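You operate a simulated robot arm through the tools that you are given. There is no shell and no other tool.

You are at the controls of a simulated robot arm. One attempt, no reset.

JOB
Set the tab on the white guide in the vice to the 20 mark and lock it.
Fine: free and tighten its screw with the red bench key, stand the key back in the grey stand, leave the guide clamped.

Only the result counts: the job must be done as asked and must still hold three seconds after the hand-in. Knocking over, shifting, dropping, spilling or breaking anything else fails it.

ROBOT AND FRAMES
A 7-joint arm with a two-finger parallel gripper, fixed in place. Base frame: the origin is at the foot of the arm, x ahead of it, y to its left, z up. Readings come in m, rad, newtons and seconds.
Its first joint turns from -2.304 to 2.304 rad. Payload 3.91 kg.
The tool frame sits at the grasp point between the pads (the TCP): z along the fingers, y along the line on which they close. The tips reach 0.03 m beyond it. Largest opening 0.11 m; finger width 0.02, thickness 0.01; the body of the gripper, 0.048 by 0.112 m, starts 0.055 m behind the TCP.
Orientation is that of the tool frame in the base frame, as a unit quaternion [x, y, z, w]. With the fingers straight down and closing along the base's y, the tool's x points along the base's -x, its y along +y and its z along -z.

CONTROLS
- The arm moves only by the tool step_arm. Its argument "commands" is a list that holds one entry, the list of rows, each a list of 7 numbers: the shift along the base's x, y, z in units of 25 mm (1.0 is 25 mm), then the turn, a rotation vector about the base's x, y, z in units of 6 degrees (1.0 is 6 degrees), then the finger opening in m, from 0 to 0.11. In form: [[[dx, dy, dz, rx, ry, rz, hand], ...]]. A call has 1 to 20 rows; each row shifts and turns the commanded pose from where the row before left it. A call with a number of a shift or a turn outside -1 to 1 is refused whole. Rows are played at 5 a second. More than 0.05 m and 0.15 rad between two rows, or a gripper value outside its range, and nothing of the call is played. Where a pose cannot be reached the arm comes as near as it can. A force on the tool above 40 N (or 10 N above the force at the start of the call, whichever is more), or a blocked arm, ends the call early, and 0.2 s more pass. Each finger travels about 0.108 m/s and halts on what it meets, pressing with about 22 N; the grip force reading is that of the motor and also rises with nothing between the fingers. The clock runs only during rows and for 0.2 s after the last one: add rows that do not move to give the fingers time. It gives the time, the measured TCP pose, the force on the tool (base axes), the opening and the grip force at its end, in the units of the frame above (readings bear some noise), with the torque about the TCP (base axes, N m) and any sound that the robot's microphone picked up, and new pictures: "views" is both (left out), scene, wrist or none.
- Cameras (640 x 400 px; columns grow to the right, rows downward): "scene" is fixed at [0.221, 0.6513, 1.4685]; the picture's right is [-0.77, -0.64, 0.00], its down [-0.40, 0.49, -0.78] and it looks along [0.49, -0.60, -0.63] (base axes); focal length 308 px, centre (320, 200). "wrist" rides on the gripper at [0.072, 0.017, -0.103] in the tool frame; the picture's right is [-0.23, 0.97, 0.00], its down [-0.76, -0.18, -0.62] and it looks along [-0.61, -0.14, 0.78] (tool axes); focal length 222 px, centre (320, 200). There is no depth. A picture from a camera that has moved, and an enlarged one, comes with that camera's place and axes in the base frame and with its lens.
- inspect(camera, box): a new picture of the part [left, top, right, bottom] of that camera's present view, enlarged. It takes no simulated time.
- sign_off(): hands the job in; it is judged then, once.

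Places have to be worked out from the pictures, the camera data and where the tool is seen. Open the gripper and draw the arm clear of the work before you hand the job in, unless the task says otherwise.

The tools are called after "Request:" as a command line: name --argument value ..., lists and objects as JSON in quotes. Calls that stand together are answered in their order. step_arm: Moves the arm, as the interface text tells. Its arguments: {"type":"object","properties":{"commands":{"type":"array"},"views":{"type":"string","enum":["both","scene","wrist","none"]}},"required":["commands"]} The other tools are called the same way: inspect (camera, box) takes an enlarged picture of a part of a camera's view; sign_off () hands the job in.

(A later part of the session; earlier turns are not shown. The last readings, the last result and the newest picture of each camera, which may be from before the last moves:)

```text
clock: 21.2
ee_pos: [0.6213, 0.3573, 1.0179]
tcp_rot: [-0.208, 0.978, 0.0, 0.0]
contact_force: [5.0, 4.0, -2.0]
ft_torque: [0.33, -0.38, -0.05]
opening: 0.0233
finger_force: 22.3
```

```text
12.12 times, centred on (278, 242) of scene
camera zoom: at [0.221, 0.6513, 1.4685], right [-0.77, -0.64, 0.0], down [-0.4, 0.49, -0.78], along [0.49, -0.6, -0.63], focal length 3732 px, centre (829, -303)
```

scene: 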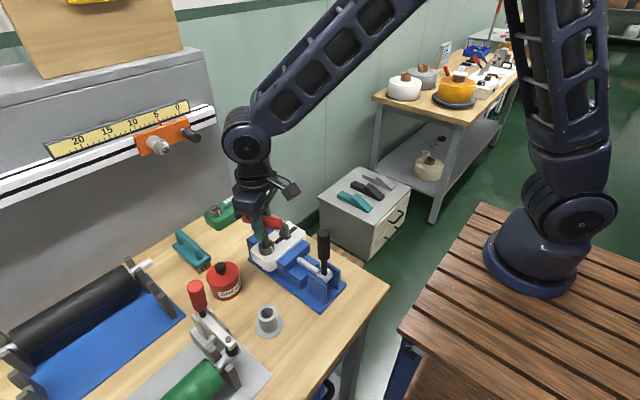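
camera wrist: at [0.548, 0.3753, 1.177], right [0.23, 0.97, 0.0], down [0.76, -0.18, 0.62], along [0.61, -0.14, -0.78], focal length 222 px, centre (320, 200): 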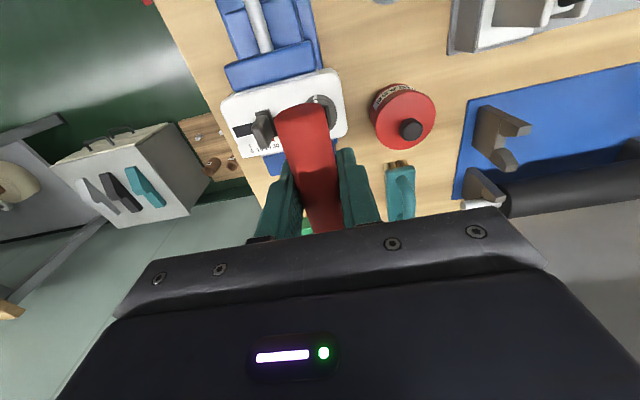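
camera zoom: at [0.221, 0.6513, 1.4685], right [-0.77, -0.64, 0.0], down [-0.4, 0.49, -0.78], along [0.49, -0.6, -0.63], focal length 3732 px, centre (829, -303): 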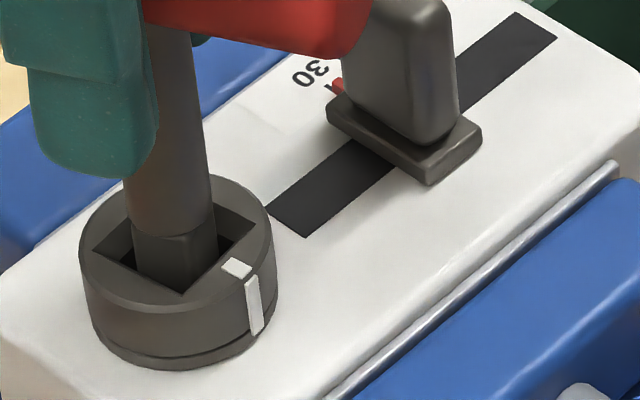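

The knob is now turning: the white index has moved counter-clockwise with little torque. A side load at the tip suggests the socket centre lies slightly to +x/+y, so I'll correct by under 1 mm and keep turning.

Request:
step_arm --commands '[[[0.03, 0.02, 0, 0, 0, 0.7, 0], [0, 0, 0, 0, 0, 0.7, 0], [0, 0, 0, 0, 0, 0.7, 0], [0, 0, 0, 0, 0, 0.7, 0], [0, 0, 0, 0, 0, 0.7, 0], [0, 0, 0, 0, 0, 0, 0]]]' --views "scene"

Request:
inspect --camera "scene" --box '[258, 225, 298, 258]'

```text
clock: 22.6
ee_pos: [0.6231, 0.3583, 1.0185]
tcp_rot: [-0.382, 0.924, 0.0, 0.001]
contact_force: [-6.6, -3.6, -1.6]
ft_torque: [-0.18, 0.45, 0.02]
opening: 0.023
finger_force: 22.1
```

scene: 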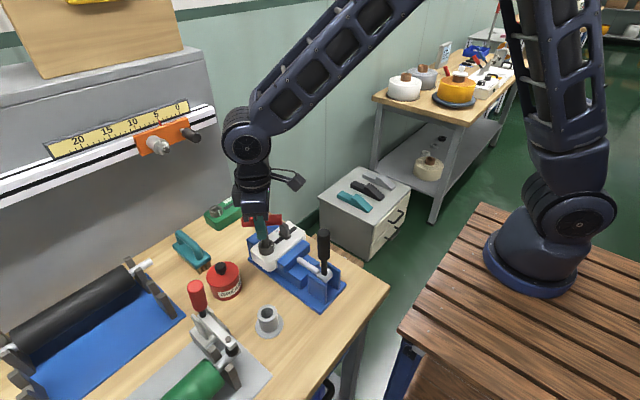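

```text
12.12 times, centred on (278, 242) of scene
camera zoom: at [0.221, 0.6513, 1.4685], right [-0.77, -0.64, 0.0], down [-0.4, 0.49, -0.78], along [0.49, -0.6, -0.63], focal length 3732 px, centre (829, -303)
```

zoom: 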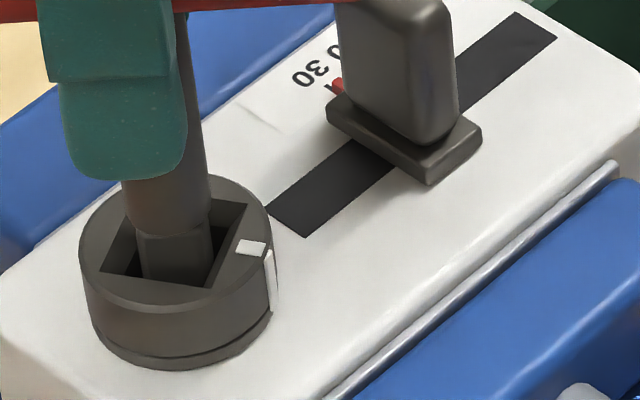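

The tool is at 45° and the knob is following. I'll undo half of that lateral correction and continue to about 90°.

Request:
step_arm --commands '[[[-0.015, -0.01, 0, 0, 0, 0.7, 0], [0, 0, 0, 0, 0, 0.7, 0], [0, 0, 0, 0, 0, 0.7, 0], [0, 0, 0, 0, 0, 0.7, 0], [0, 0, 0, 0, 0, 0.7, 0], [0, 0, 0, 0, 0, 0.7, 0], [0, 0, 0, 0, 0, 0.7, 0], [0, 0, 0, 0, 0, 0.7, 0], [0, 0, 0, 0, 0, 0.7, 0], [0, 0, 0, 0, 0, 0.7, 0], [0, 0, 0, 0, 0, 0, 0]]]' --views "both"

Request:
inspect --camera "scene" --box '[258, 225, 298, 258]'

```text
clock: 25.0
ee_pos: [0.624, 0.3578, 1.0179]
tcp_rot: [-0.688, 0.725, 0.0, 0.0]
contact_force: [1.0, 7.7, 3.3]
ft_torque: [0.55, -0.01, -0.05]
opening: 0.0231
finger_force: 21.8
camera wrist: at [0.6024, 0.2871, 1.1221], right [-0.96, 0.28, 0.0], down [0.22, 0.75, 0.62], along [0.17, 0.6, -0.78], focal length 222 px, centre (320, 200)
```

scene: 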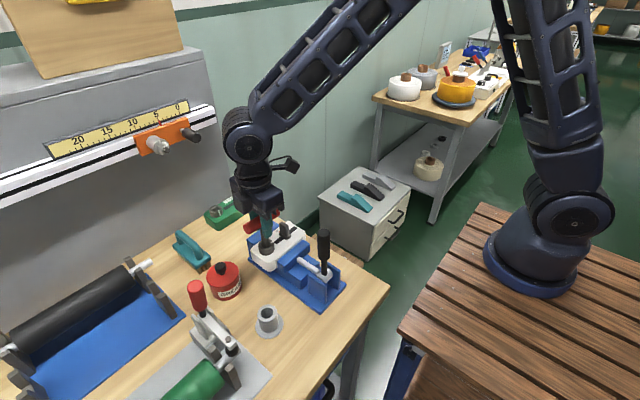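
wrist: 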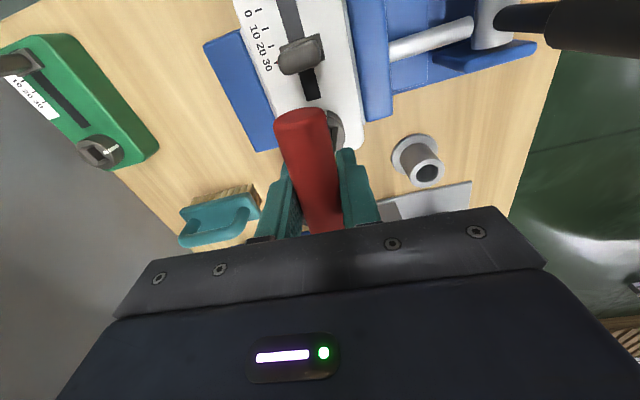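

```text
12.12 times, centred on (278, 242) of scene
camera zoom: at [0.221, 0.6513, 1.4685], right [-0.77, -0.64, 0.0], down [-0.4, 0.49, -0.78], along [0.49, -0.6, -0.63], focal length 3732 px, centre (829, -303)
```

zoom: 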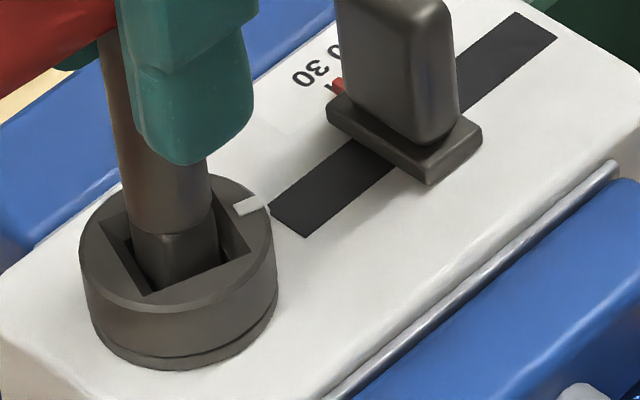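

The tool is at 87° and the index has swung about 70° with no stop and no sound reported. I'll keep loosening and watch torque and sound.

Request:
step_arm --commands '[[[0, 0.02, 0, 0, 0, 0.7, 0], [0, 0, 0, 0, 0, 0.7, 0], [0, 0, 0, 0, 0, 0.7, 0], [0, 0, 0, 0, 0, 0.7, 0], [0, 0, 0, 0, 0, 0.7, 0], [0, 0, 0, 0, 0, 0.7, 0], [0, 0, 0, 0, 0, 0.7, 0], [0, 0, 0, 0, 0, 0.7, 0], [0, 0, 0, 0, 0, 0.7, 0], [0, 0, 0, 0, 0, 0.7, 0], [0, 0, 0, 0, 0, 0, 0]]]' --views "both"

Request:
inspect --camera "scene" --box '[258, 225, 298, 258]'

```text
clock: 27.4
ee_pos: [0.6226, 0.3595, 1.0185]
tcp_rot: [0.903, -0.429, -0.001, 0.0]
contact_force: [-5.6, 6.1, -3.7]
ft_torque: [0.4, 0.37, -0.03]
opening: 0.0232
finger_force: 21.4
camera wrist: at [0.655, 0.2923, 1.1223], right [-0.9, -0.44, 0.0], down [-0.34, 0.7, 0.62], along [-0.27, 0.56, -0.78], focal length 222 px, centre (320, 200)
```

scene: 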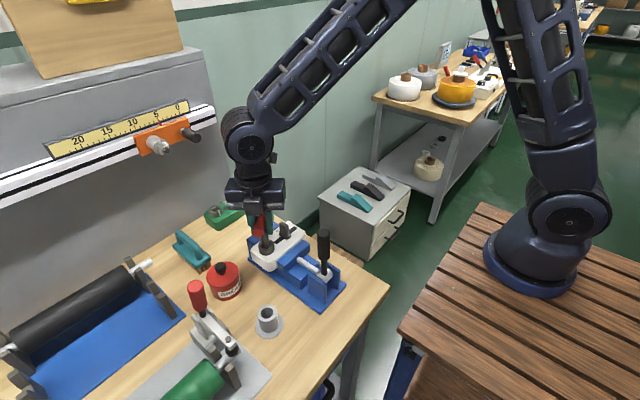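
wrist: 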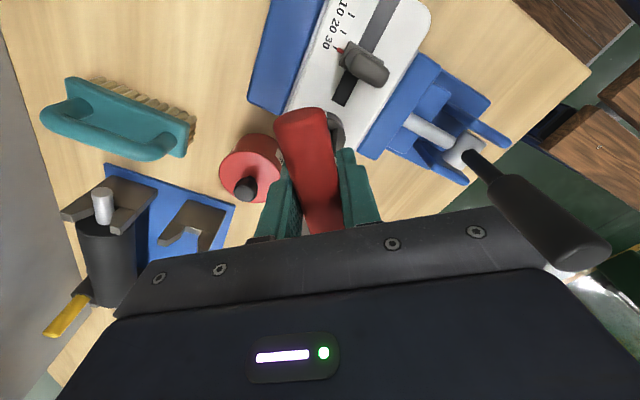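

```text
12.12 times, centred on (278, 242) of scene
camera zoom: at [0.221, 0.6513, 1.4685], right [-0.77, -0.64, 0.0], down [-0.4, 0.49, -0.78], along [0.49, -0.6, -0.63], focal length 3732 px, centre (829, -303)
```

zoom: 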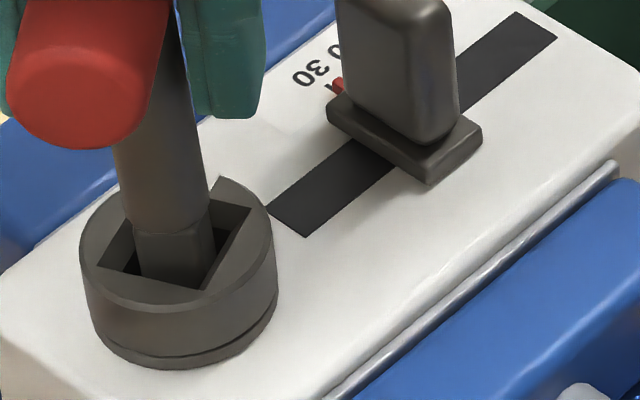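

The knob keeps turning freely at about 110°. I'll continue another 60°, watching for a stop or an arm limit.

Request:
step_arm --commands '[[[-0.01, 0.01, 0, 0, 0, 0.7, 0], [0, 0, 0, 0, 0, 0.7, 0], [0, 0, 0, 0, 0, 0.7, 0], [0, 0, 0, 0, 0, 0.7, 0], [0, 0, 0, 0, 0, 0.7, 0], [0, 0, 0, 0, 0, 0.7, 0], [0, 0, 0, 0, 0, 0.7, 0], [0, 0, 0, 0, 0, 0.7, 0], [0, 0, 0, 0, 0, 0.7, 0], [0, 0, 0, 0, 0, 0.7, 0], [0, 0, 0, 0, 0, 0.7, 0], [0, 0, 0, 0, 0, 0.7, 0], [0, 0, 0, 0, 0, 0.7, 0], [0, 0, 0, 0, 0, 0, 0]]]' --views "both"

Request:
inspect --camera "scene" --box '[258, 225, 298, 258]'

```text
clock: 30.4
ee_pos: [0.6229, 0.3595, 1.0191]
tcp_rot: [1.0, 0.031, 0.0, 0.0]
contact_force: [-6.7, 0.6, -1.9]
ft_torque: [0.06, 0.42, -0.03]
opening: 0.0229
finger_force: 22.6
camera wrist: at [0.6962, 0.3472, 1.1225], right [-0.16, -0.99, 0.0], down [-0.77, 0.13, 0.62], along [-0.61, 0.1, -0.78], focal length 222 px, centre (320, 200)
```

scene: 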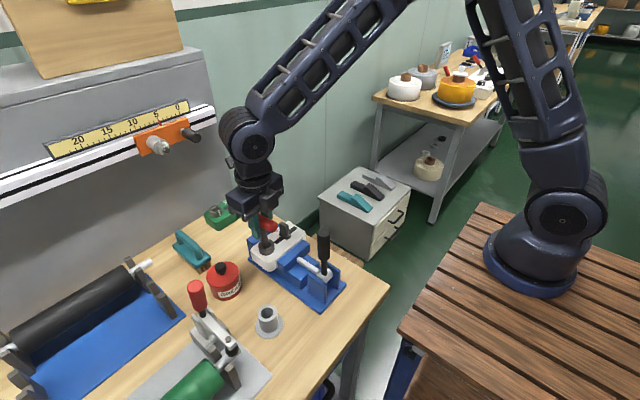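
wrist: 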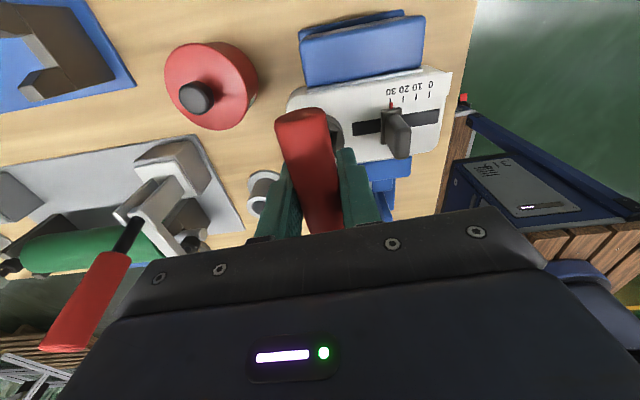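

```text
12.12 times, centred on (278, 242) of scene
camera zoom: at [0.221, 0.6513, 1.4685], right [-0.77, -0.64, 0.0], down [-0.4, 0.49, -0.78], along [0.49, -0.6, -0.63], focal length 3732 px, centre (829, -303)
```

zoom: 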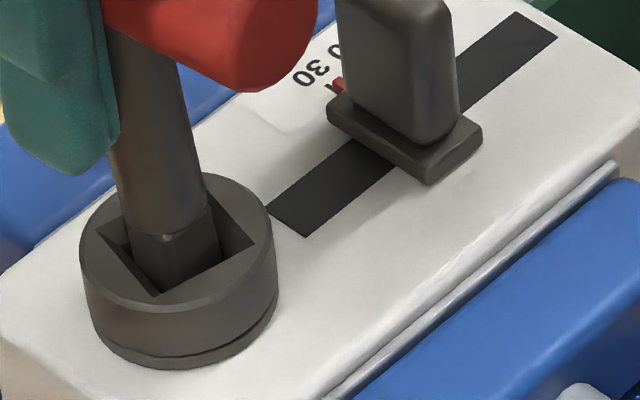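

The tool is at 183.5°; measuring the socket edges, the knob has turned about 167° with a lag of roughly 17° from play. I'll turn 13.5° more so the knob stands at about 180° with the socket square to the axes, then turn the key back 17° to centre it.

Request:
step_arm --commands '[[[-0.01, 0, 0, 0, 0, 0.75, 0], [0, 0, 0, 0, 0, 0.75, 0], [0, 0, 0, 0, 0, 0.75, 0], [0, 0, 0, 0, 0, 0, 0]]]' --views "none"

Request:
inspect --camera "scene" --box '[258, 225, 298, 258]'

```text
clock: 31.4
ee_pos: [0.6231, 0.3601, 1.0176]
tcp_rot: [0.989, 0.148, 0.0, 0.0]
contact_force: [-1.0, 2.0, 0.6]
ft_torque: [0.15, 0.09, -0.14]
opening: 0.0231
finger_force: 21.9
```

```text
12.12 times, centred on (278, 242) of scene
camera zoom: at [0.221, 0.6513, 1.4685], right [-0.77, -0.64, 0.0], down [-0.4, 0.49, -0.78], along [0.49, -0.6, -0.63], focal length 3732 px, centre (829, -303)
```

zoom: 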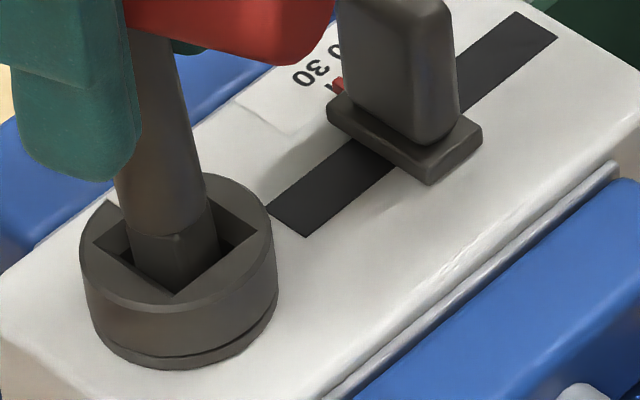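

The knob is at 180° and the reaction torque has risen to 0.14 N·m, which may be the end of travel. I'll turn 3° more to check.

Request:
step_arm --commands '[[[0, 0, 0, 0, 0, 0.5, 0], [0, 0, 0, 0, 0, 0, 0]]]' --views "none"

Request:
inspect --camera "scene" --box '[258, 225, 298, 258]'

```text
clock: 32.0
ee_pos: [0.6223, 0.3593, 1.0194]
tcp_rot: [0.985, 0.175, -0.001, 0.001]
contact_force: [1.1, 1.1, 0.0]
ft_torque: [0.12, -0.11, -0.43]
opening: 0.0232
finger_force: 22.2
```

```text
12.12 times, centred on (278, 242) of scene
camera zoom: at [0.221, 0.6513, 1.4685], right [-0.77, -0.64, 0.0], down [-0.4, 0.49, -0.78], along [0.49, -0.6, -0.63], focal length 3732 px, centre (829, -303)
```

zoom: 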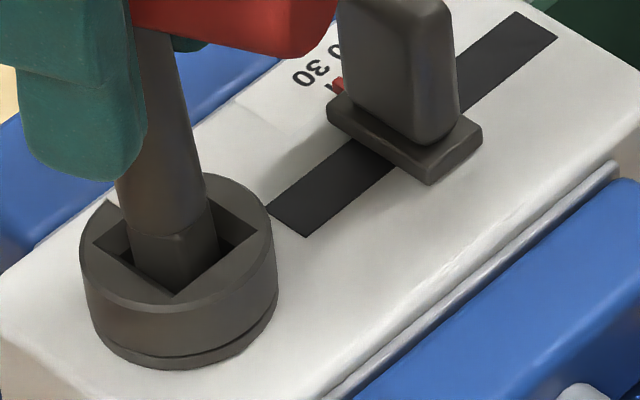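

Torque rose sharply to 0.43 N·m while the knob stayed put, so 180° is the fully loosened stop. I'll turn the key back 20° to centre it in the socket, then lift it straight out.

Request:
step_arm --commands '[[[0, 0, 0, 0, 0, -0.7, 0], [0, 0, 0, 0, 0, -0.7, 0], [0, 0, 0, 0, 0, -0.7, 0], [0, 0, 0, 0, 0, -0.7, 0], [0, 0, 0, 0, 0, -0.57, 0], [0, 0, 0, 0, 0, 0, 0]]]' --views "none"

Request:
step_arm --commands '[[[0, 0, 0.3, 0, 0, 0, 0], [0, 0, 0.5, 0, 0, 0, 0], [0, 0, 0.7, 0, 0, 0, 0], [0, 0, 0.7, 0, 0, 0, 0], [0, 0, 0.5, 0, 0, 0, 0], [0, 0, 0, 0, 0, 0, 0]]]' --views "both"

Request:
inspect --camera "scene" --box '[250, 200, 300, 260]'

Request:
inspect --camera "wrist" --box '[220, 60, 480, 230]'

```text
clock: 33.4
ee_pos: [0.6235, 0.359, 1.0186]
tcp_rot: [1.0, -0.002, -0.001, 0.0]
contact_force: [-1.1, 0.0, -2.4]
ft_torque: [0.01, -0.01, 0.01]
opening: 0.023
finger_force: 22.0
```

```text
clock: 34.8
ee_pos: [0.6221, 0.3593, 1.0853]
tcp_rot: [1.0, 0.0, 0.0, 0.0]
contact_force: [-0.7, 0.1, -2.2]
ft_torque: [0.0, -0.01, 0.0]
opening: 0.0231
finger_force: 22.2
camera wrist: at [0.6948, 0.3427, 1.1893], right [-0.23, -0.97, 0.0], down [-0.76, 0.18, 0.62], along [-0.61, 0.14, -0.78], focal length 222 px, centre (320, 200)
```

scene: 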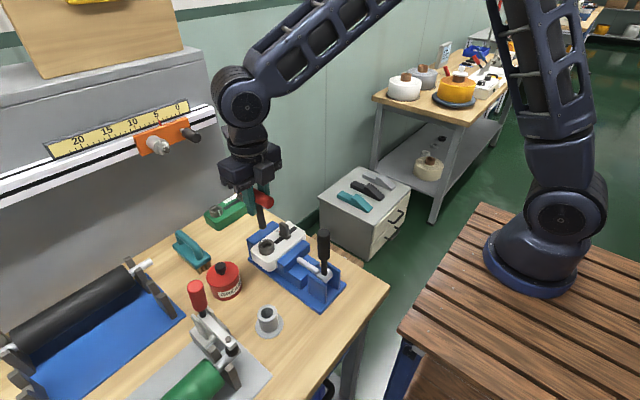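
wrist: 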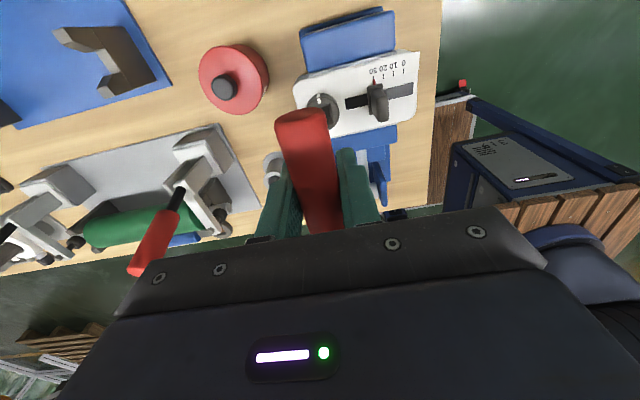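

```text
6.67 times, centred on (275, 230) of scene
camera zoom: at [0.221, 0.6513, 1.4685], right [-0.77, -0.64, 0.0], down [-0.4, 0.49, -0.78], along [0.49, -0.6, -0.63], focal length 2052 px, centre (620, 0)
```

zoom: 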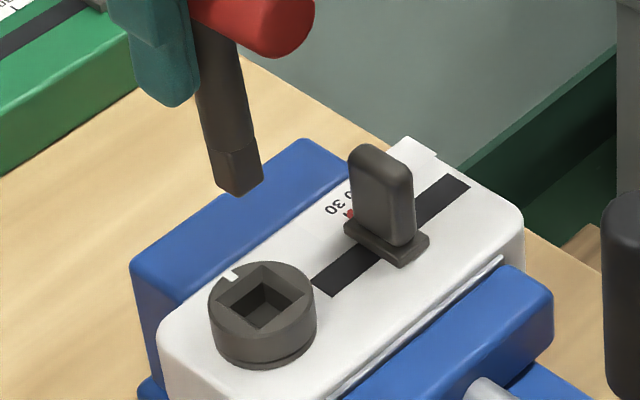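

```text
2.35 times, centred on (350, 145) of wrist
camera zoom: at [0.6948, 0.3427, 1.1893], right [-0.23, -0.97, 0.0], down [-0.76, 0.18, 0.62], along [-0.61, 0.14, -0.78], focal length 523 px, centre (249, 329)
```

zoom: 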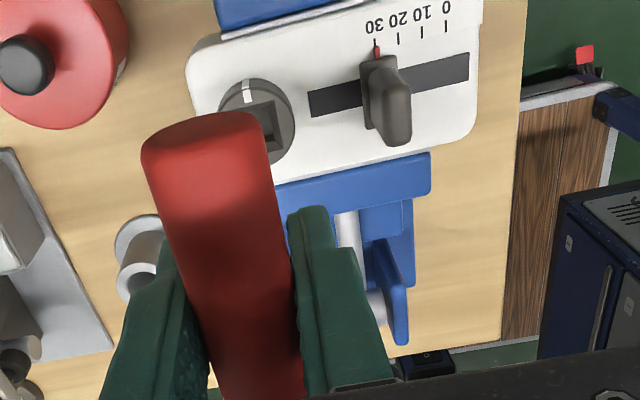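

The knob's index is now on the +x side, fully loosened. The shank looks slightly tilted in the grip, so I'll zoom in to estimate the tip offset before standing it back.

Request:
inspect --camera "scene" --box '[250, 190, 285, 235]'

Request:
inspect --camera "scene" --box '[245, 298, 290, 340]'

```text
8.89 times, centred on (268, 212) of scene
camera zoom: at [0.221, 0.6513, 1.4685], right [-0.77, -0.64, 0.0], down [-0.4, 0.49, -0.78], along [0.49, -0.6, -0.63], focal length 2737 px, centre (787, 89)
```

zoom: 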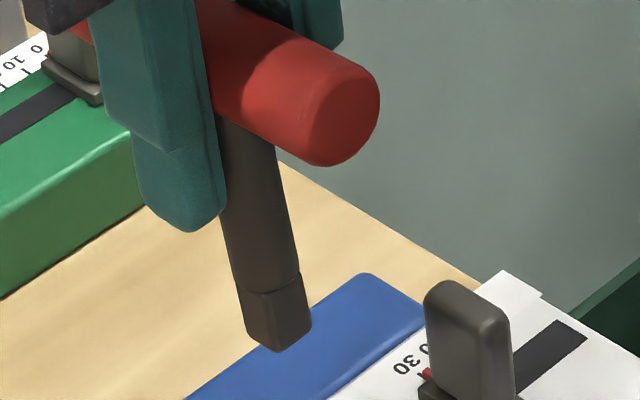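

```text
9.52 times, centred on (268, 319) of scene
camera zoom: at [0.221, 0.6513, 1.4685], right [-0.77, -0.64, 0.0], down [-0.4, 0.49, -0.78], along [0.49, -0.6, -0.63], focal length 2932 px, centre (820, -933)
```

zoom: 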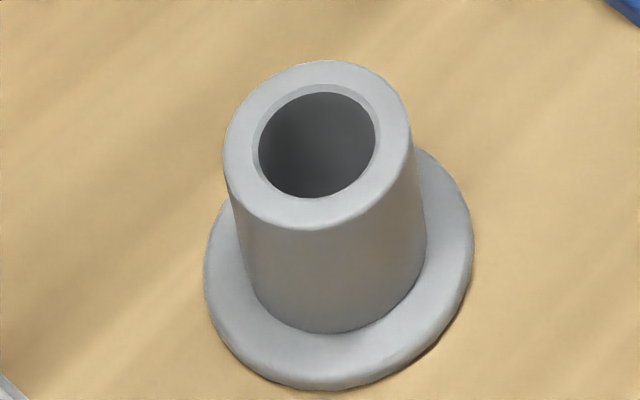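

The key is vertical but has slid up about 7 mm in the grip and sits about 2–3 mm to +x of the TCP. The stand's hole is about 26 mm wide and centred near (0.5235, 0.454), with its top at z≈0.884. I'll carry the key over it.

Request:
step_arm --commands '[[[-0.67, 0.63, 0, 0, 0, 0, 0], [-0.67, 0.63, 0, 0, 0, 0, 0], [-0.67, 0.63, 0, 0, 0, 0, 0], [-0.67, 0.63, 0, 0, 0, 0, 0], [-0.67, 0.63, 0, 0, 0, 0, 0], [-0.67, 0.63, 0, 0, 0, 0, 0], [0, 0, 0, 0, 0, 0, 0], [0, 0, 0, 0, 0, 0, 0]]]' --views "both"

Request:
inspect --camera "scene" --box '[235, 240, 305, 345]'

Request:
inspect --camera "wrist" --box '[220, 60, 420, 230]'

```text
clock: 36.6
ee_pos: [0.5218, 0.4549, 1.0866]
tcp_rot: [1.0, -0.001, 0.0, -0.001]
contact_force: [0.2, -0.6, -2.4]
ft_torque: [0.0, 0.01, -0.06]
opening: 0.023
finger_force: 21.6
camera wrist: at [0.5941, 0.4377, 1.1894], right [-0.23, -0.97, 0.0], down [-0.76, 0.18, 0.62], along [-0.61, 0.14, -0.78], focal length 222 px, centre (320, 200)
```

scene: 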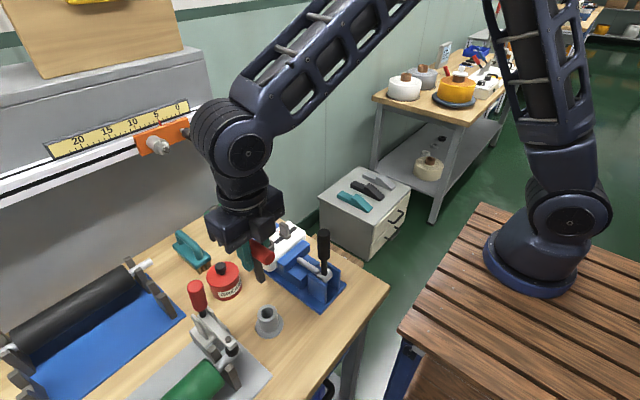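
wrist: 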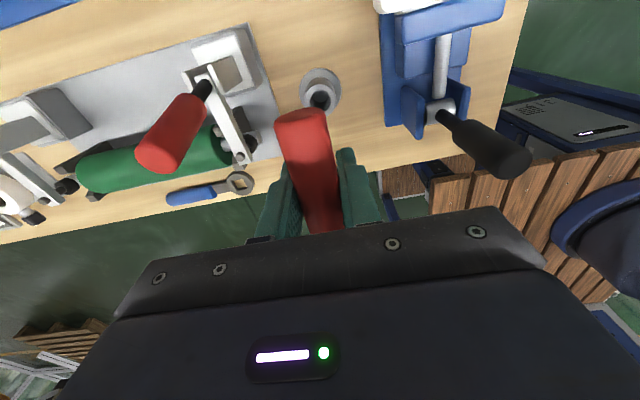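

```text
3.81 times, centred on (270, 292) of scene
camera zoom: at [0.221, 0.6513, 1.4685], right [-0.77, -0.64, 0.0], down [-0.4, 0.49, -0.78], along [0.49, -0.6, -0.63], focal length 1173 px, centre (510, -152)
```

zoom: 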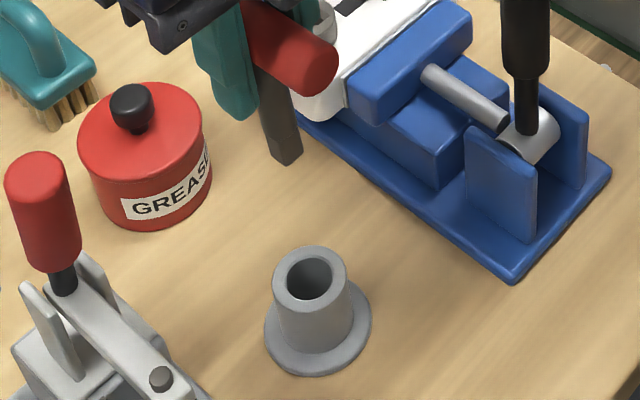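

```text
2.35 times, centred on (320, 145) of wrist
camera zoom: at [0.5941, 0.4377, 1.1894], right [-0.23, -0.97, 0.0], down [-0.76, 0.18, 0.62], along [-0.61, 0.14, -0.78], focal length 523 px, centre (320, 329)
```

zoom: 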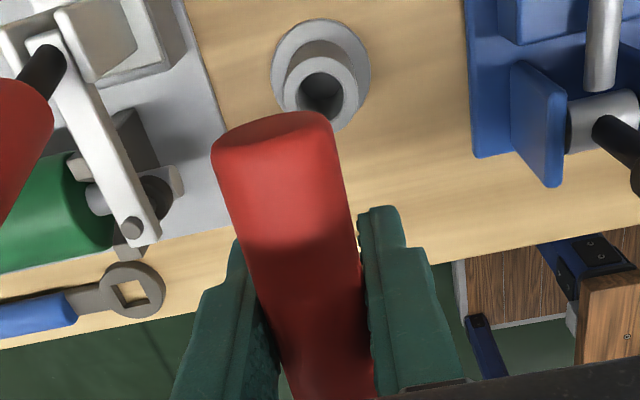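

Two wrist views with opposite yaw put the hole centre at x≈0.5195, y≈0.455. I'll shift 3 mm to -x and lower the tip to just above the stand's rim for another check.

Request:
step_arm --commands '[[[-0.12, 0, -0.5, 0, 0, 0, 0], [0, 0, -0.8, 0, 0, 0, 0], [0, 0, -0.8, 0, 0, 0, 0], [0, 0, -0.8, 0, 0, 0, 0], [0, 0, -0.8, 0, 0, 0, 0], [0, 0, -0.4, 0, 0, 0, 0], [0, 0, 0, 0, 0, 0, 0]]]' --views "both"

Request:
inspect --camera "scene" --box '[235, 265, 305, 345]'

Request:
inspect --camera "wrist" --box '[220, 60, 420, 230]'

```text
clock: 38.2
ee_pos: [0.5176, 0.4545, 0.9845]
tcp_rot: [1.0, -0.001, 0.0, 0.001]
contact_force: [0.5, -0.3, -1.2]
ft_torque: [0.04, -0.02, 0.0]
opening: 0.0232
finger_force: 22.4
camera wrist: at [0.5909, 0.4369, 1.0874], right [-0.23, -0.97, 0.0], down [-0.76, 0.18, 0.62], along [-0.61, 0.14, -0.78], focal length 222 px, centre (320, 200)
```

scene: 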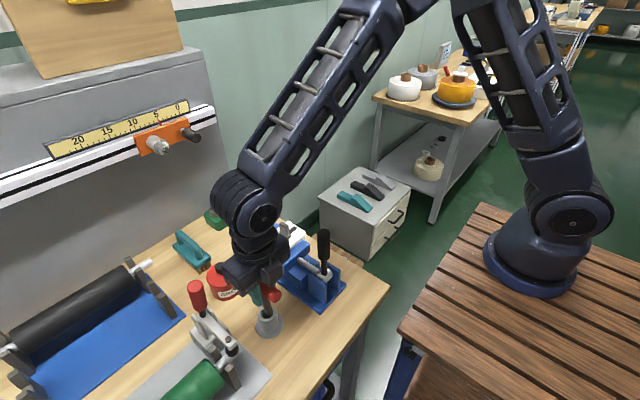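
wrist: 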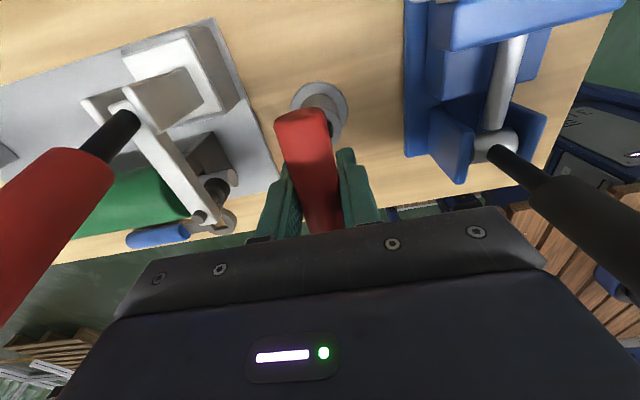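

```text
5.00 times, centred on (270, 305) of scene
camera zoom: at [0.221, 0.6513, 1.4685], right [-0.77, -0.64, 0.0], down [-0.4, 0.49, -0.78], along [0.49, -0.6, -0.63], focal length 1539 px, centre (570, -325)
```

zoom: 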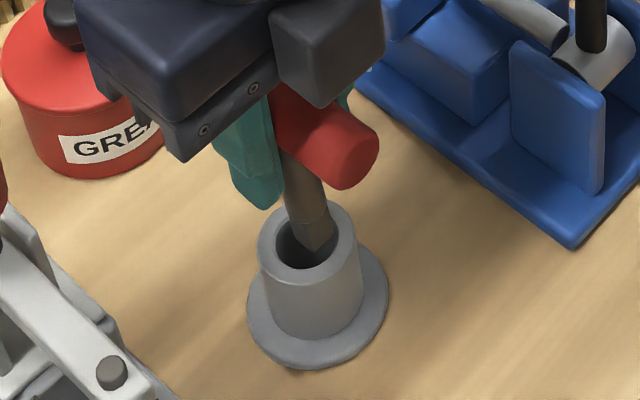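

```text
2.35 times, centred on (320, 145) of wrist
camera zoom: at [0.5909, 0.4369, 1.0874], right [-0.23, -0.97, 0.0], down [-0.76, 0.18, 0.62], along [-0.61, 0.14, -0.78], focal length 523 px, centre (320, 329)
```

zoom: 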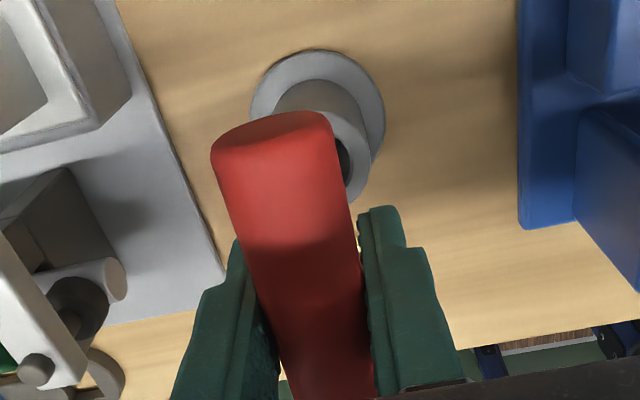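

The tip is at the rim level, so I'll zoom to confirm that it is inside the hole's outline.

Request:
inspect --camera "scene" --box '[250, 295, 290, 325]'

```text
13.33 times, centred on (270, 310) of scene
camera zoom: at [0.221, 0.6513, 1.4685], right [-0.77, -0.64, 0.0], down [-0.4, 0.49, -0.78], along [0.49, -0.6, -0.63], focal length 4105 px, centre (987, -1267)
```

zoom: 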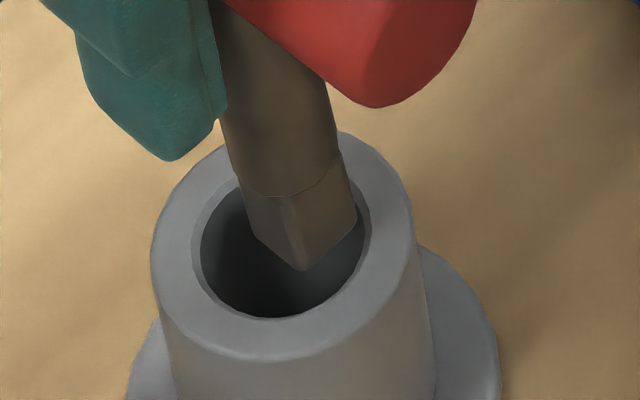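

The tip sits roughly 3 mm right of the hole centre in the image, which is the -x/-y side. I'll shift +2.5 mm in x and +1 mm in y, then lower another 12 mm gently.

Request:
step_arm --commands '[[[0.1, 0.04, 0, 0, 0, 0, 0], [0, 0, -0.2, 0, 0, 0, 0], [0, 0, -0.2, 0, 0, 0, 0], [0, 0, 0, 0, 0, 0, 0]]]' --views "scene"

Request:
inspect --camera "scene" --box '[250, 295, 290, 325]'

```text
clock: 39.2
ee_pos: [0.5198, 0.4541, 0.9732]
tcp_rot: [1.0, -0.002, 0.001, 0.0]
contact_force: [0.8, 0.2, -2.1]
ft_torque: [-0.02, 0.02, 0.01]
opening: 0.0232
finger_force: 21.6
```

scene: 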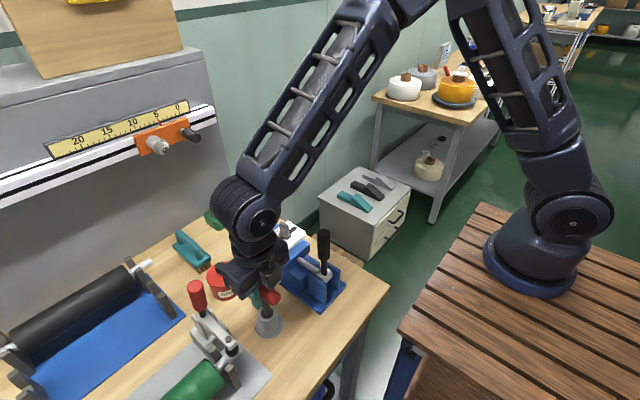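

```text
13.33 times, centred on (270, 310) of scene
camera zoom: at [0.221, 0.6513, 1.4685], right [-0.77, -0.64, 0.0], down [-0.4, 0.49, -0.78], along [0.49, -0.6, -0.63], focal length 4105 px, centre (987, -1267)
```

zoom: 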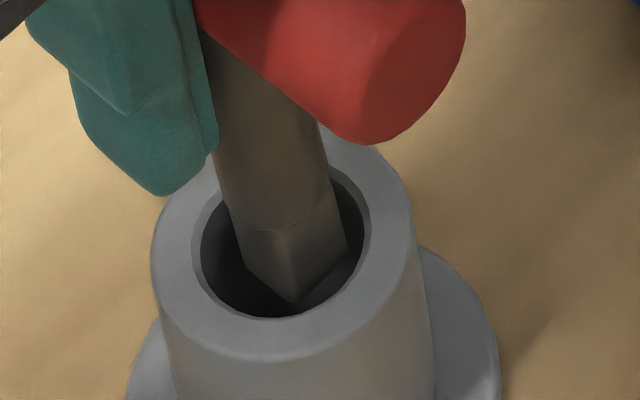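

The tip is now inside the hole and centred. I'll continue down gently towards the resting height.

Request:
step_arm --commands '[[[0.03, 0, -0.2, 0, 0, 0, 0], [0, 0, -0.2, 0, 0, 0, 0], [0, 0, -0.2, 0, 0, 0, 0], [0, 0, -0.2, 0, 0, 0, 0], [0, 0, -0.2, 0, 0, 0, 0], [0, 0, 0, 0, 0, 0, 0]]]' --views "scene"

Request:
inspect --camera "scene" --box '[240, 280, 300, 340]'

```text
clock: 40.6
ee_pos: [0.5208, 0.4549, 0.948]
tcp_rot: [1.0, -0.001, 0.0, 0.0]
contact_force: [0.4, -0.2, -1.4]
ft_torque: [-0.02, 0.02, -0.01]
opening: 0.0231
finger_force: 22.2
```

scene: 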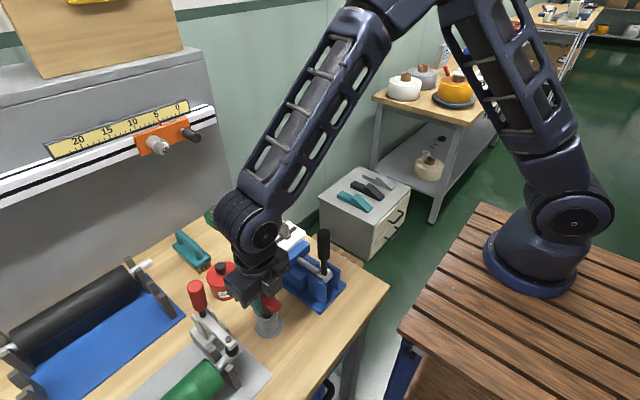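

```text
6.67 times, centred on (270, 310) of scene
camera zoom: at [0.221, 0.6513, 1.4685], right [-0.77, -0.64, 0.0], down [-0.4, 0.49, -0.78], along [0.49, -0.6, -0.63], focal length 2052 px, centre (653, -533)
```

zoom: 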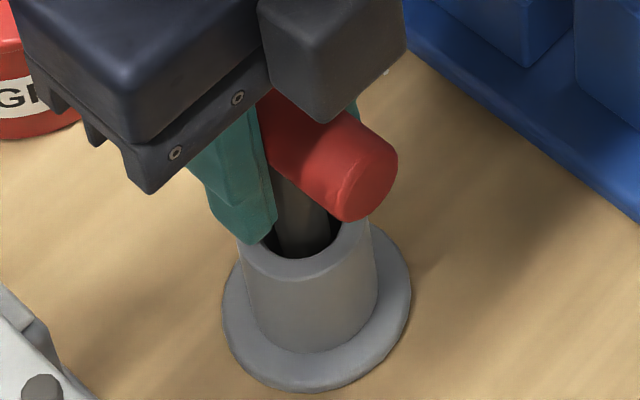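

I'm now at TCP z=0.948 with no contact. I'll lower the rest in small increments and check the vertical force.

Request:
step_arm --commands '[[[0, 0, -0.1, 0, 0, 0, 0], [0, 0, -0.1, 0, 0, 0, 0], [0, 0, -0.1, 0, 0, 0, 0], [0, 0, -0.1, 0, 0, 0, 0], [0, 0, 0, 0, 0, 0, 0]]]' --views "none"

Request:
inspect --camera "scene" --box '[240, 280, 300, 340]'

```text
clock: 41.8
ee_pos: [0.5213, 0.4557, 0.9392]
tcp_rot: [1.0, -0.001, 0.0, 0.0]
contact_force: [0.0, 0.3, -1.7]
ft_torque: [0.01, -0.01, -0.01]
opening: 0.0232
finger_force: 22.2
```

```text
6.67 times, centred on (270, 310) of scene
camera zoom: at [0.221, 0.6513, 1.4685], right [-0.77, -0.64, 0.0], down [-0.4, 0.49, -0.78], along [0.49, -0.6, -0.63], focal length 2052 px, centre (653, -533)
```

zoom: 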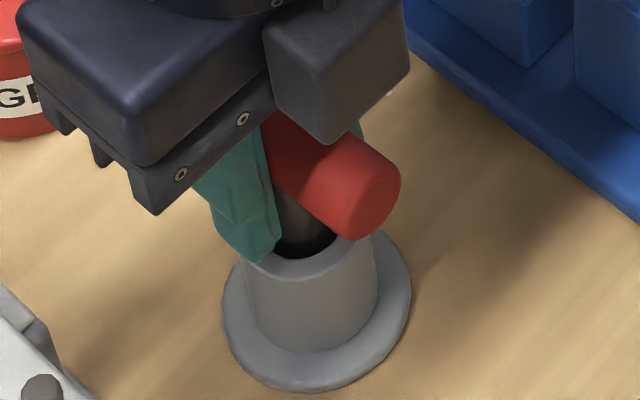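

The key is still hanging freely. I'll lower 5 mm more.

Request:
step_arm --commands '[[[0, 0, -0.1, 0, 0, 0, 0], [0, 0, -0.1, 0, 0, 0, 0], [0, 0, 0, 0, 0, 0, 0]]]' --views "none"

Request:
step_arm --commands '[[[0, 0, -0.08, 0, 0, 0, 0], [0, 0, 0, 0, 0, 0, 0]]]' --views "none"

Request:
inspect --camera "scene" --box '[240, 280, 300, 340]'

```text
clock: 42.6
ee_pos: [0.5217, 0.4548, 0.935]
tcp_rot: [1.0, -0.001, 0.0, 0.0]
contact_force: [-0.7, 0.0, 24.9]
ft_torque: [-0.04, 0.03, 0.02]
opening: 0.023
finger_force: 21.9
```

```text
clock: 43.2
ee_pos: [0.5212, 0.4553, 0.9341]
tcp_rot: [1.0, -0.001, 0.0, -0.001]
contact_force: [1.0, 0.5, 30.3]
ft_torque: [0.02, -0.09, 0.01]
opening: 0.0234
finger_force: 21.8
```

```text
6.67 times, centred on (270, 310) of scene
camera zoom: at [0.221, 0.6513, 1.4685], right [-0.77, -0.64, 0.0], down [-0.4, 0.49, -0.78], along [0.49, -0.6, -0.63], focal length 2052 px, centre (653, -533)
```

zoom: 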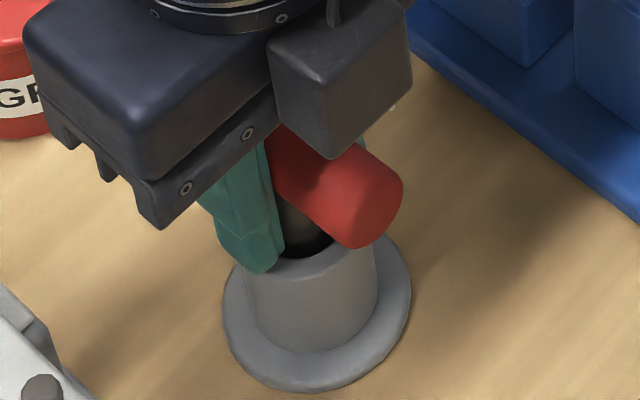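

The key rests on the stand's floor (about 30 N). I'll ease off 1.5 mm, open the fingers and rise clear.

Request:
step_arm --commands '[[[0, 0, 0.06, 0, 0, 0, 0], [0, 0, 0, 0, 0, 0, 0], [0, 0, 0, 0, 0, 0, 0.03], [0, 0, 0, 0, 0, 0, 0.045], [0, 0, 0, 0, 0, 0, 0.06], [0, 0, 0, 0, 0, 0, 0.06]]]' --views "both"

Request:
inspect --camera "scene" --box '[230, 260, 310, 345]'

Request:
inspect --camera "wrist" --box '[220, 60, 420, 230]'

```text
clock: 44.6
ee_pos: [0.5219, 0.4554, 0.9334]
tcp_rot: [1.0, -0.001, 0.0, -0.001]
contact_force: [-0.1, 1.0, -0.1]
ft_torque: [0.01, -0.03, -0.01]
opening: 0.0599
finger_force: 0.1
camera wrist: at [0.5941, 0.4381, 1.0369], right [-0.23, -0.97, 0.0], down [-0.76, 0.18, 0.62], along [-0.61, 0.14, -0.78], focal length 222 px, centre (320, 200)
```

scene: 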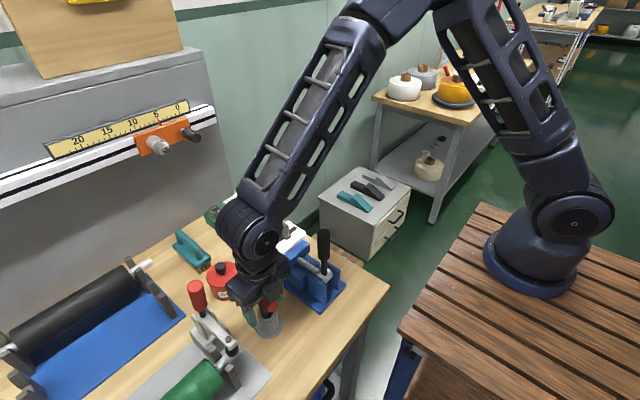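
wrist: 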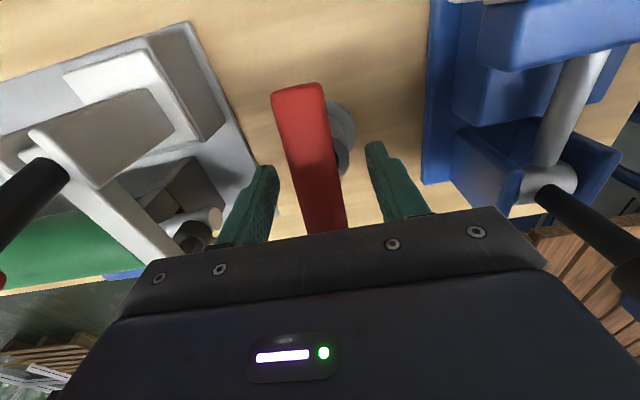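

```text
4.71 times, centred on (270, 302) of scene
camera zoom: at [0.221, 0.6513, 1.4685], right [-0.77, -0.64, 0.0], down [-0.4, 0.49, -0.78], along [0.49, -0.6, -0.63], focal length 1449 px, centre (555, -282)
```

zoom: 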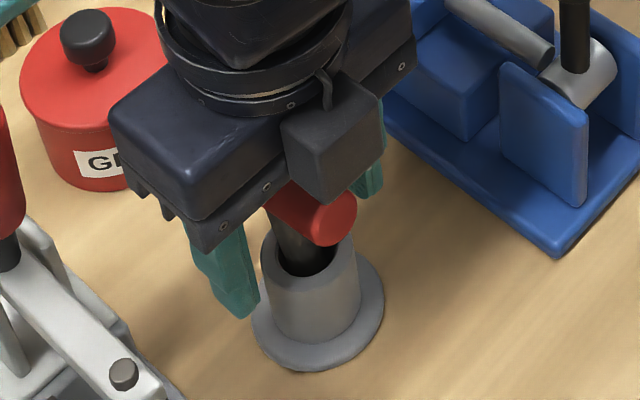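

```text
2.35 times, centred on (320, 145) of wrist
camera zoom: at [0.5941, 0.4381, 1.0369], right [-0.23, -0.97, 0.0], down [-0.76, 0.18, 0.62], along [-0.61, 0.14, -0.78], focal length 523 px, centre (320, 329)
```

zoom: 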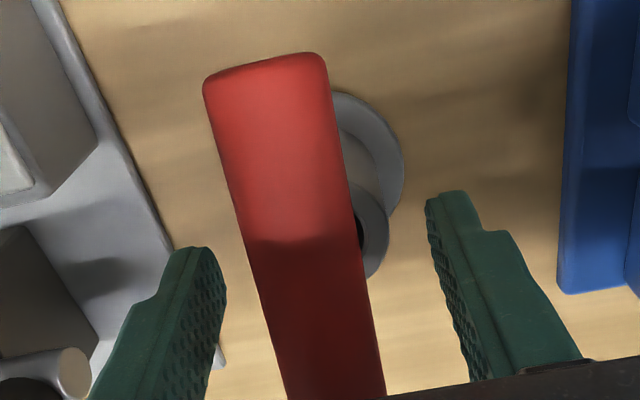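

The key is released and standing. I'll rise straight up and check that it stays upright.

Request:
step_arm --commands '[[[0, 0, 0.4, 0, 0, 0, 0.06], [0, 0, 0.8, 0, 0, 0, 0.06], [0, 0, 1, 0, 0, 0, 0.06], [0, 0, 1, 0, 0, 0, 0.06], [0, 0, 1, 0, 0, 0, 0.06], [0, 0, 1, 0, 0, 0, 0.06], [0, 0, 1, 0, 0, 0, 0.06], [0, 0, 0, 0, 0, 0, 0.06]]]' --views "both"

Request:
inspect --camera "scene" --box '[230, 260, 310, 345]'

Request:
inspect --camera "wrist" --box '[270, 50, 370, 160]'

```text
clock: 46.4
ee_pos: [0.5217, 0.4554, 1.0887]
tcp_rot: [1.0, -0.001, 0.001, 0.0]
contact_force: [-0.4, -0.1, -1.0]
ft_torque: [0.01, 0.01, -0.03]
opening: 0.0599
finger_force: 0.1
camera wrist: at [0.5936, 0.4385, 1.1919], right [-0.23, -0.97, 0.0], down [-0.76, 0.18, 0.62], along [-0.61, 0.14, -0.78], focal length 222 px, centre (320, 200)
```

scene: 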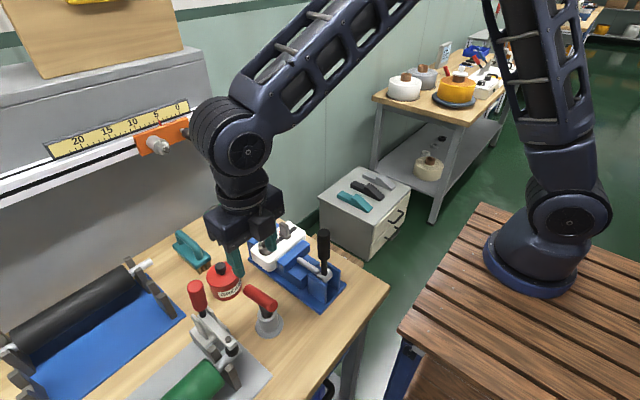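
wrist: 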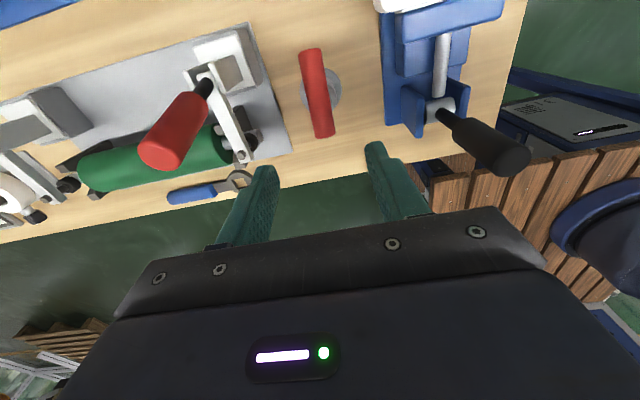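

```text
4.71 times, centred on (270, 302) of scene
camera zoom: at [0.221, 0.6513, 1.4685], right [-0.77, -0.64, 0.0], down [-0.4, 0.49, -0.78], along [0.49, -0.6, -0.63], focal length 1449 px, centre (555, -282)
```

zoom: 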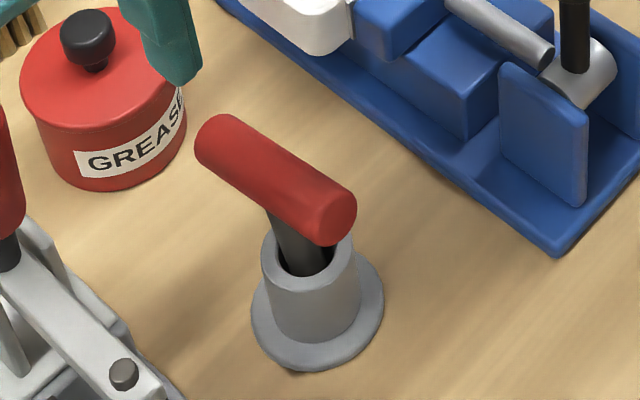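

```text
3.64 times, centred on (320, 105) of wrist
camera zoom: at [0.5936, 0.4385, 1.1919], right [-0.23, -0.97, 0.0], down [-0.76, 0.18, 0.62], along [-0.61, 0.14, -0.78], focal length 808 px, centre (320, 546)
```

zoom: 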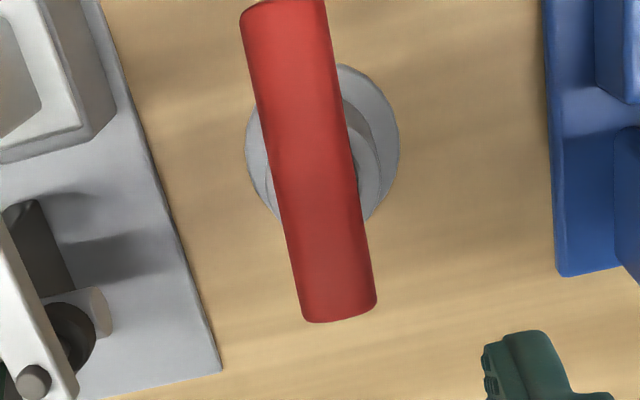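

The key stands in the hole, leaning about 7° towards +x against the rim, which I can allow for at the next pick-up. The screw is loose, so I'll move over the tab with the fingers closing along y and the opening narrowed.

Request:
step_arm --commands '[[[0.56, -0.89, 0, 0, 0, 0, 0.06], [0.56, -0.89, 0, 0, 0, 0, 0.05], [0.56, -0.89, 0, 0, 0, 0, 0.036], [0.56, -0.89, 0, 0, 0, 0, 0.036], [0.56, -0.89, 0, 0, 0, 0, 0.036], [0.56, -0.89, 0, 0, 0, 0, 0.036], [0.56, -0.89, 0, 0, 0, 0, 0.036], [0, 0, -0.5, 0, 0, 0, 0.036], [0, 0, -0.5, 0, 0, 0, 0.036], [0, 0, 0, 0, 0, 0, 0.036]]]' --views "both"

Request:
inspect --camera "wrist" --box '[220, 80, 420, 230]'

Request:
inspect --camera "scene" --box '[250, 200, 320, 270]'

```text
clock: 48.6
ee_pos: [0.6188, 0.2998, 1.0627]
tcp_rot: [1.0, -0.001, 0.0, 0.0]
contact_force: [-0.6, -0.6, 1.2]
ft_torque: [-0.01, 0.0, 0.02]
opening: 0.0361
finger_force: 0.1
camera wrist: at [0.692, 0.2824, 1.1662], right [-0.23, -0.97, 0.0], down [-0.76, 0.18, 0.62], along [-0.61, 0.14, -0.78], focal length 222 px, centre (320, 200)
```

scene: 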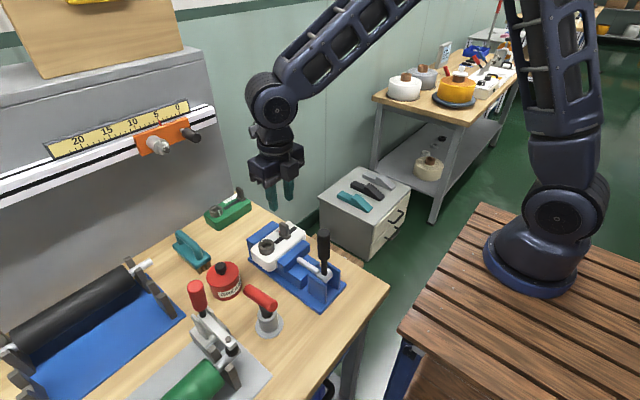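
wrist: 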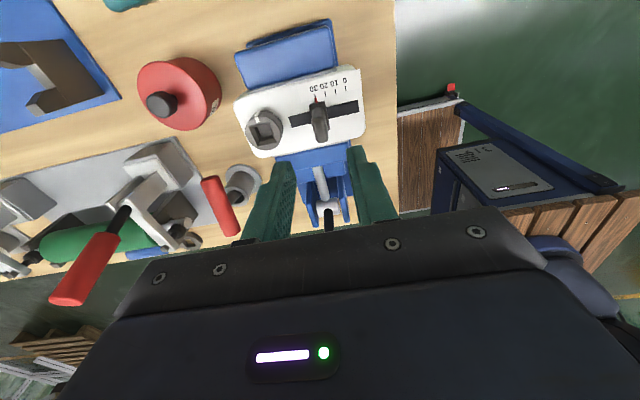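

```text
2.67 times, centred on (320, 155) of wrist
camera zoom: at [0.692, 0.2824, 1.1662], right [-0.23, -0.97, 0.0], down [-0.76, 0.18, 0.62], along [-0.61, 0.14, -0.78], focal length 592 px, centre (320, 320)
```

zoom: 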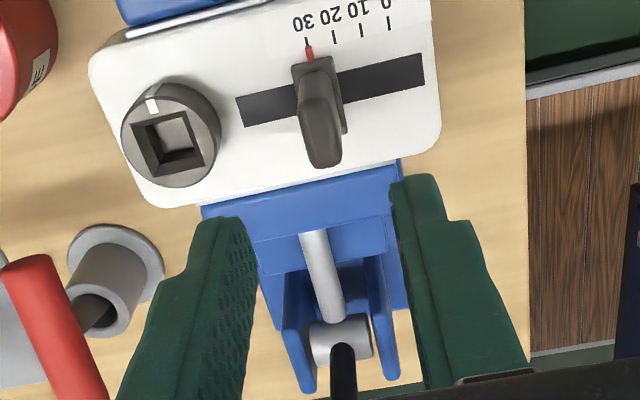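

```text
5.71 times, centred on (285, 235) of scene
camera zoom: at [0.221, 0.6513, 1.4685], right [-0.77, -0.64, 0.0], down [-0.4, 0.49, -0.78], along [0.49, -0.6, -0.63], focal length 1759 px, centre (520, 0)
```

zoom: 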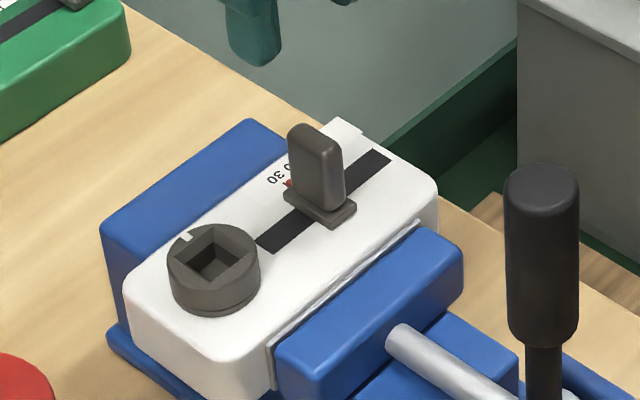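

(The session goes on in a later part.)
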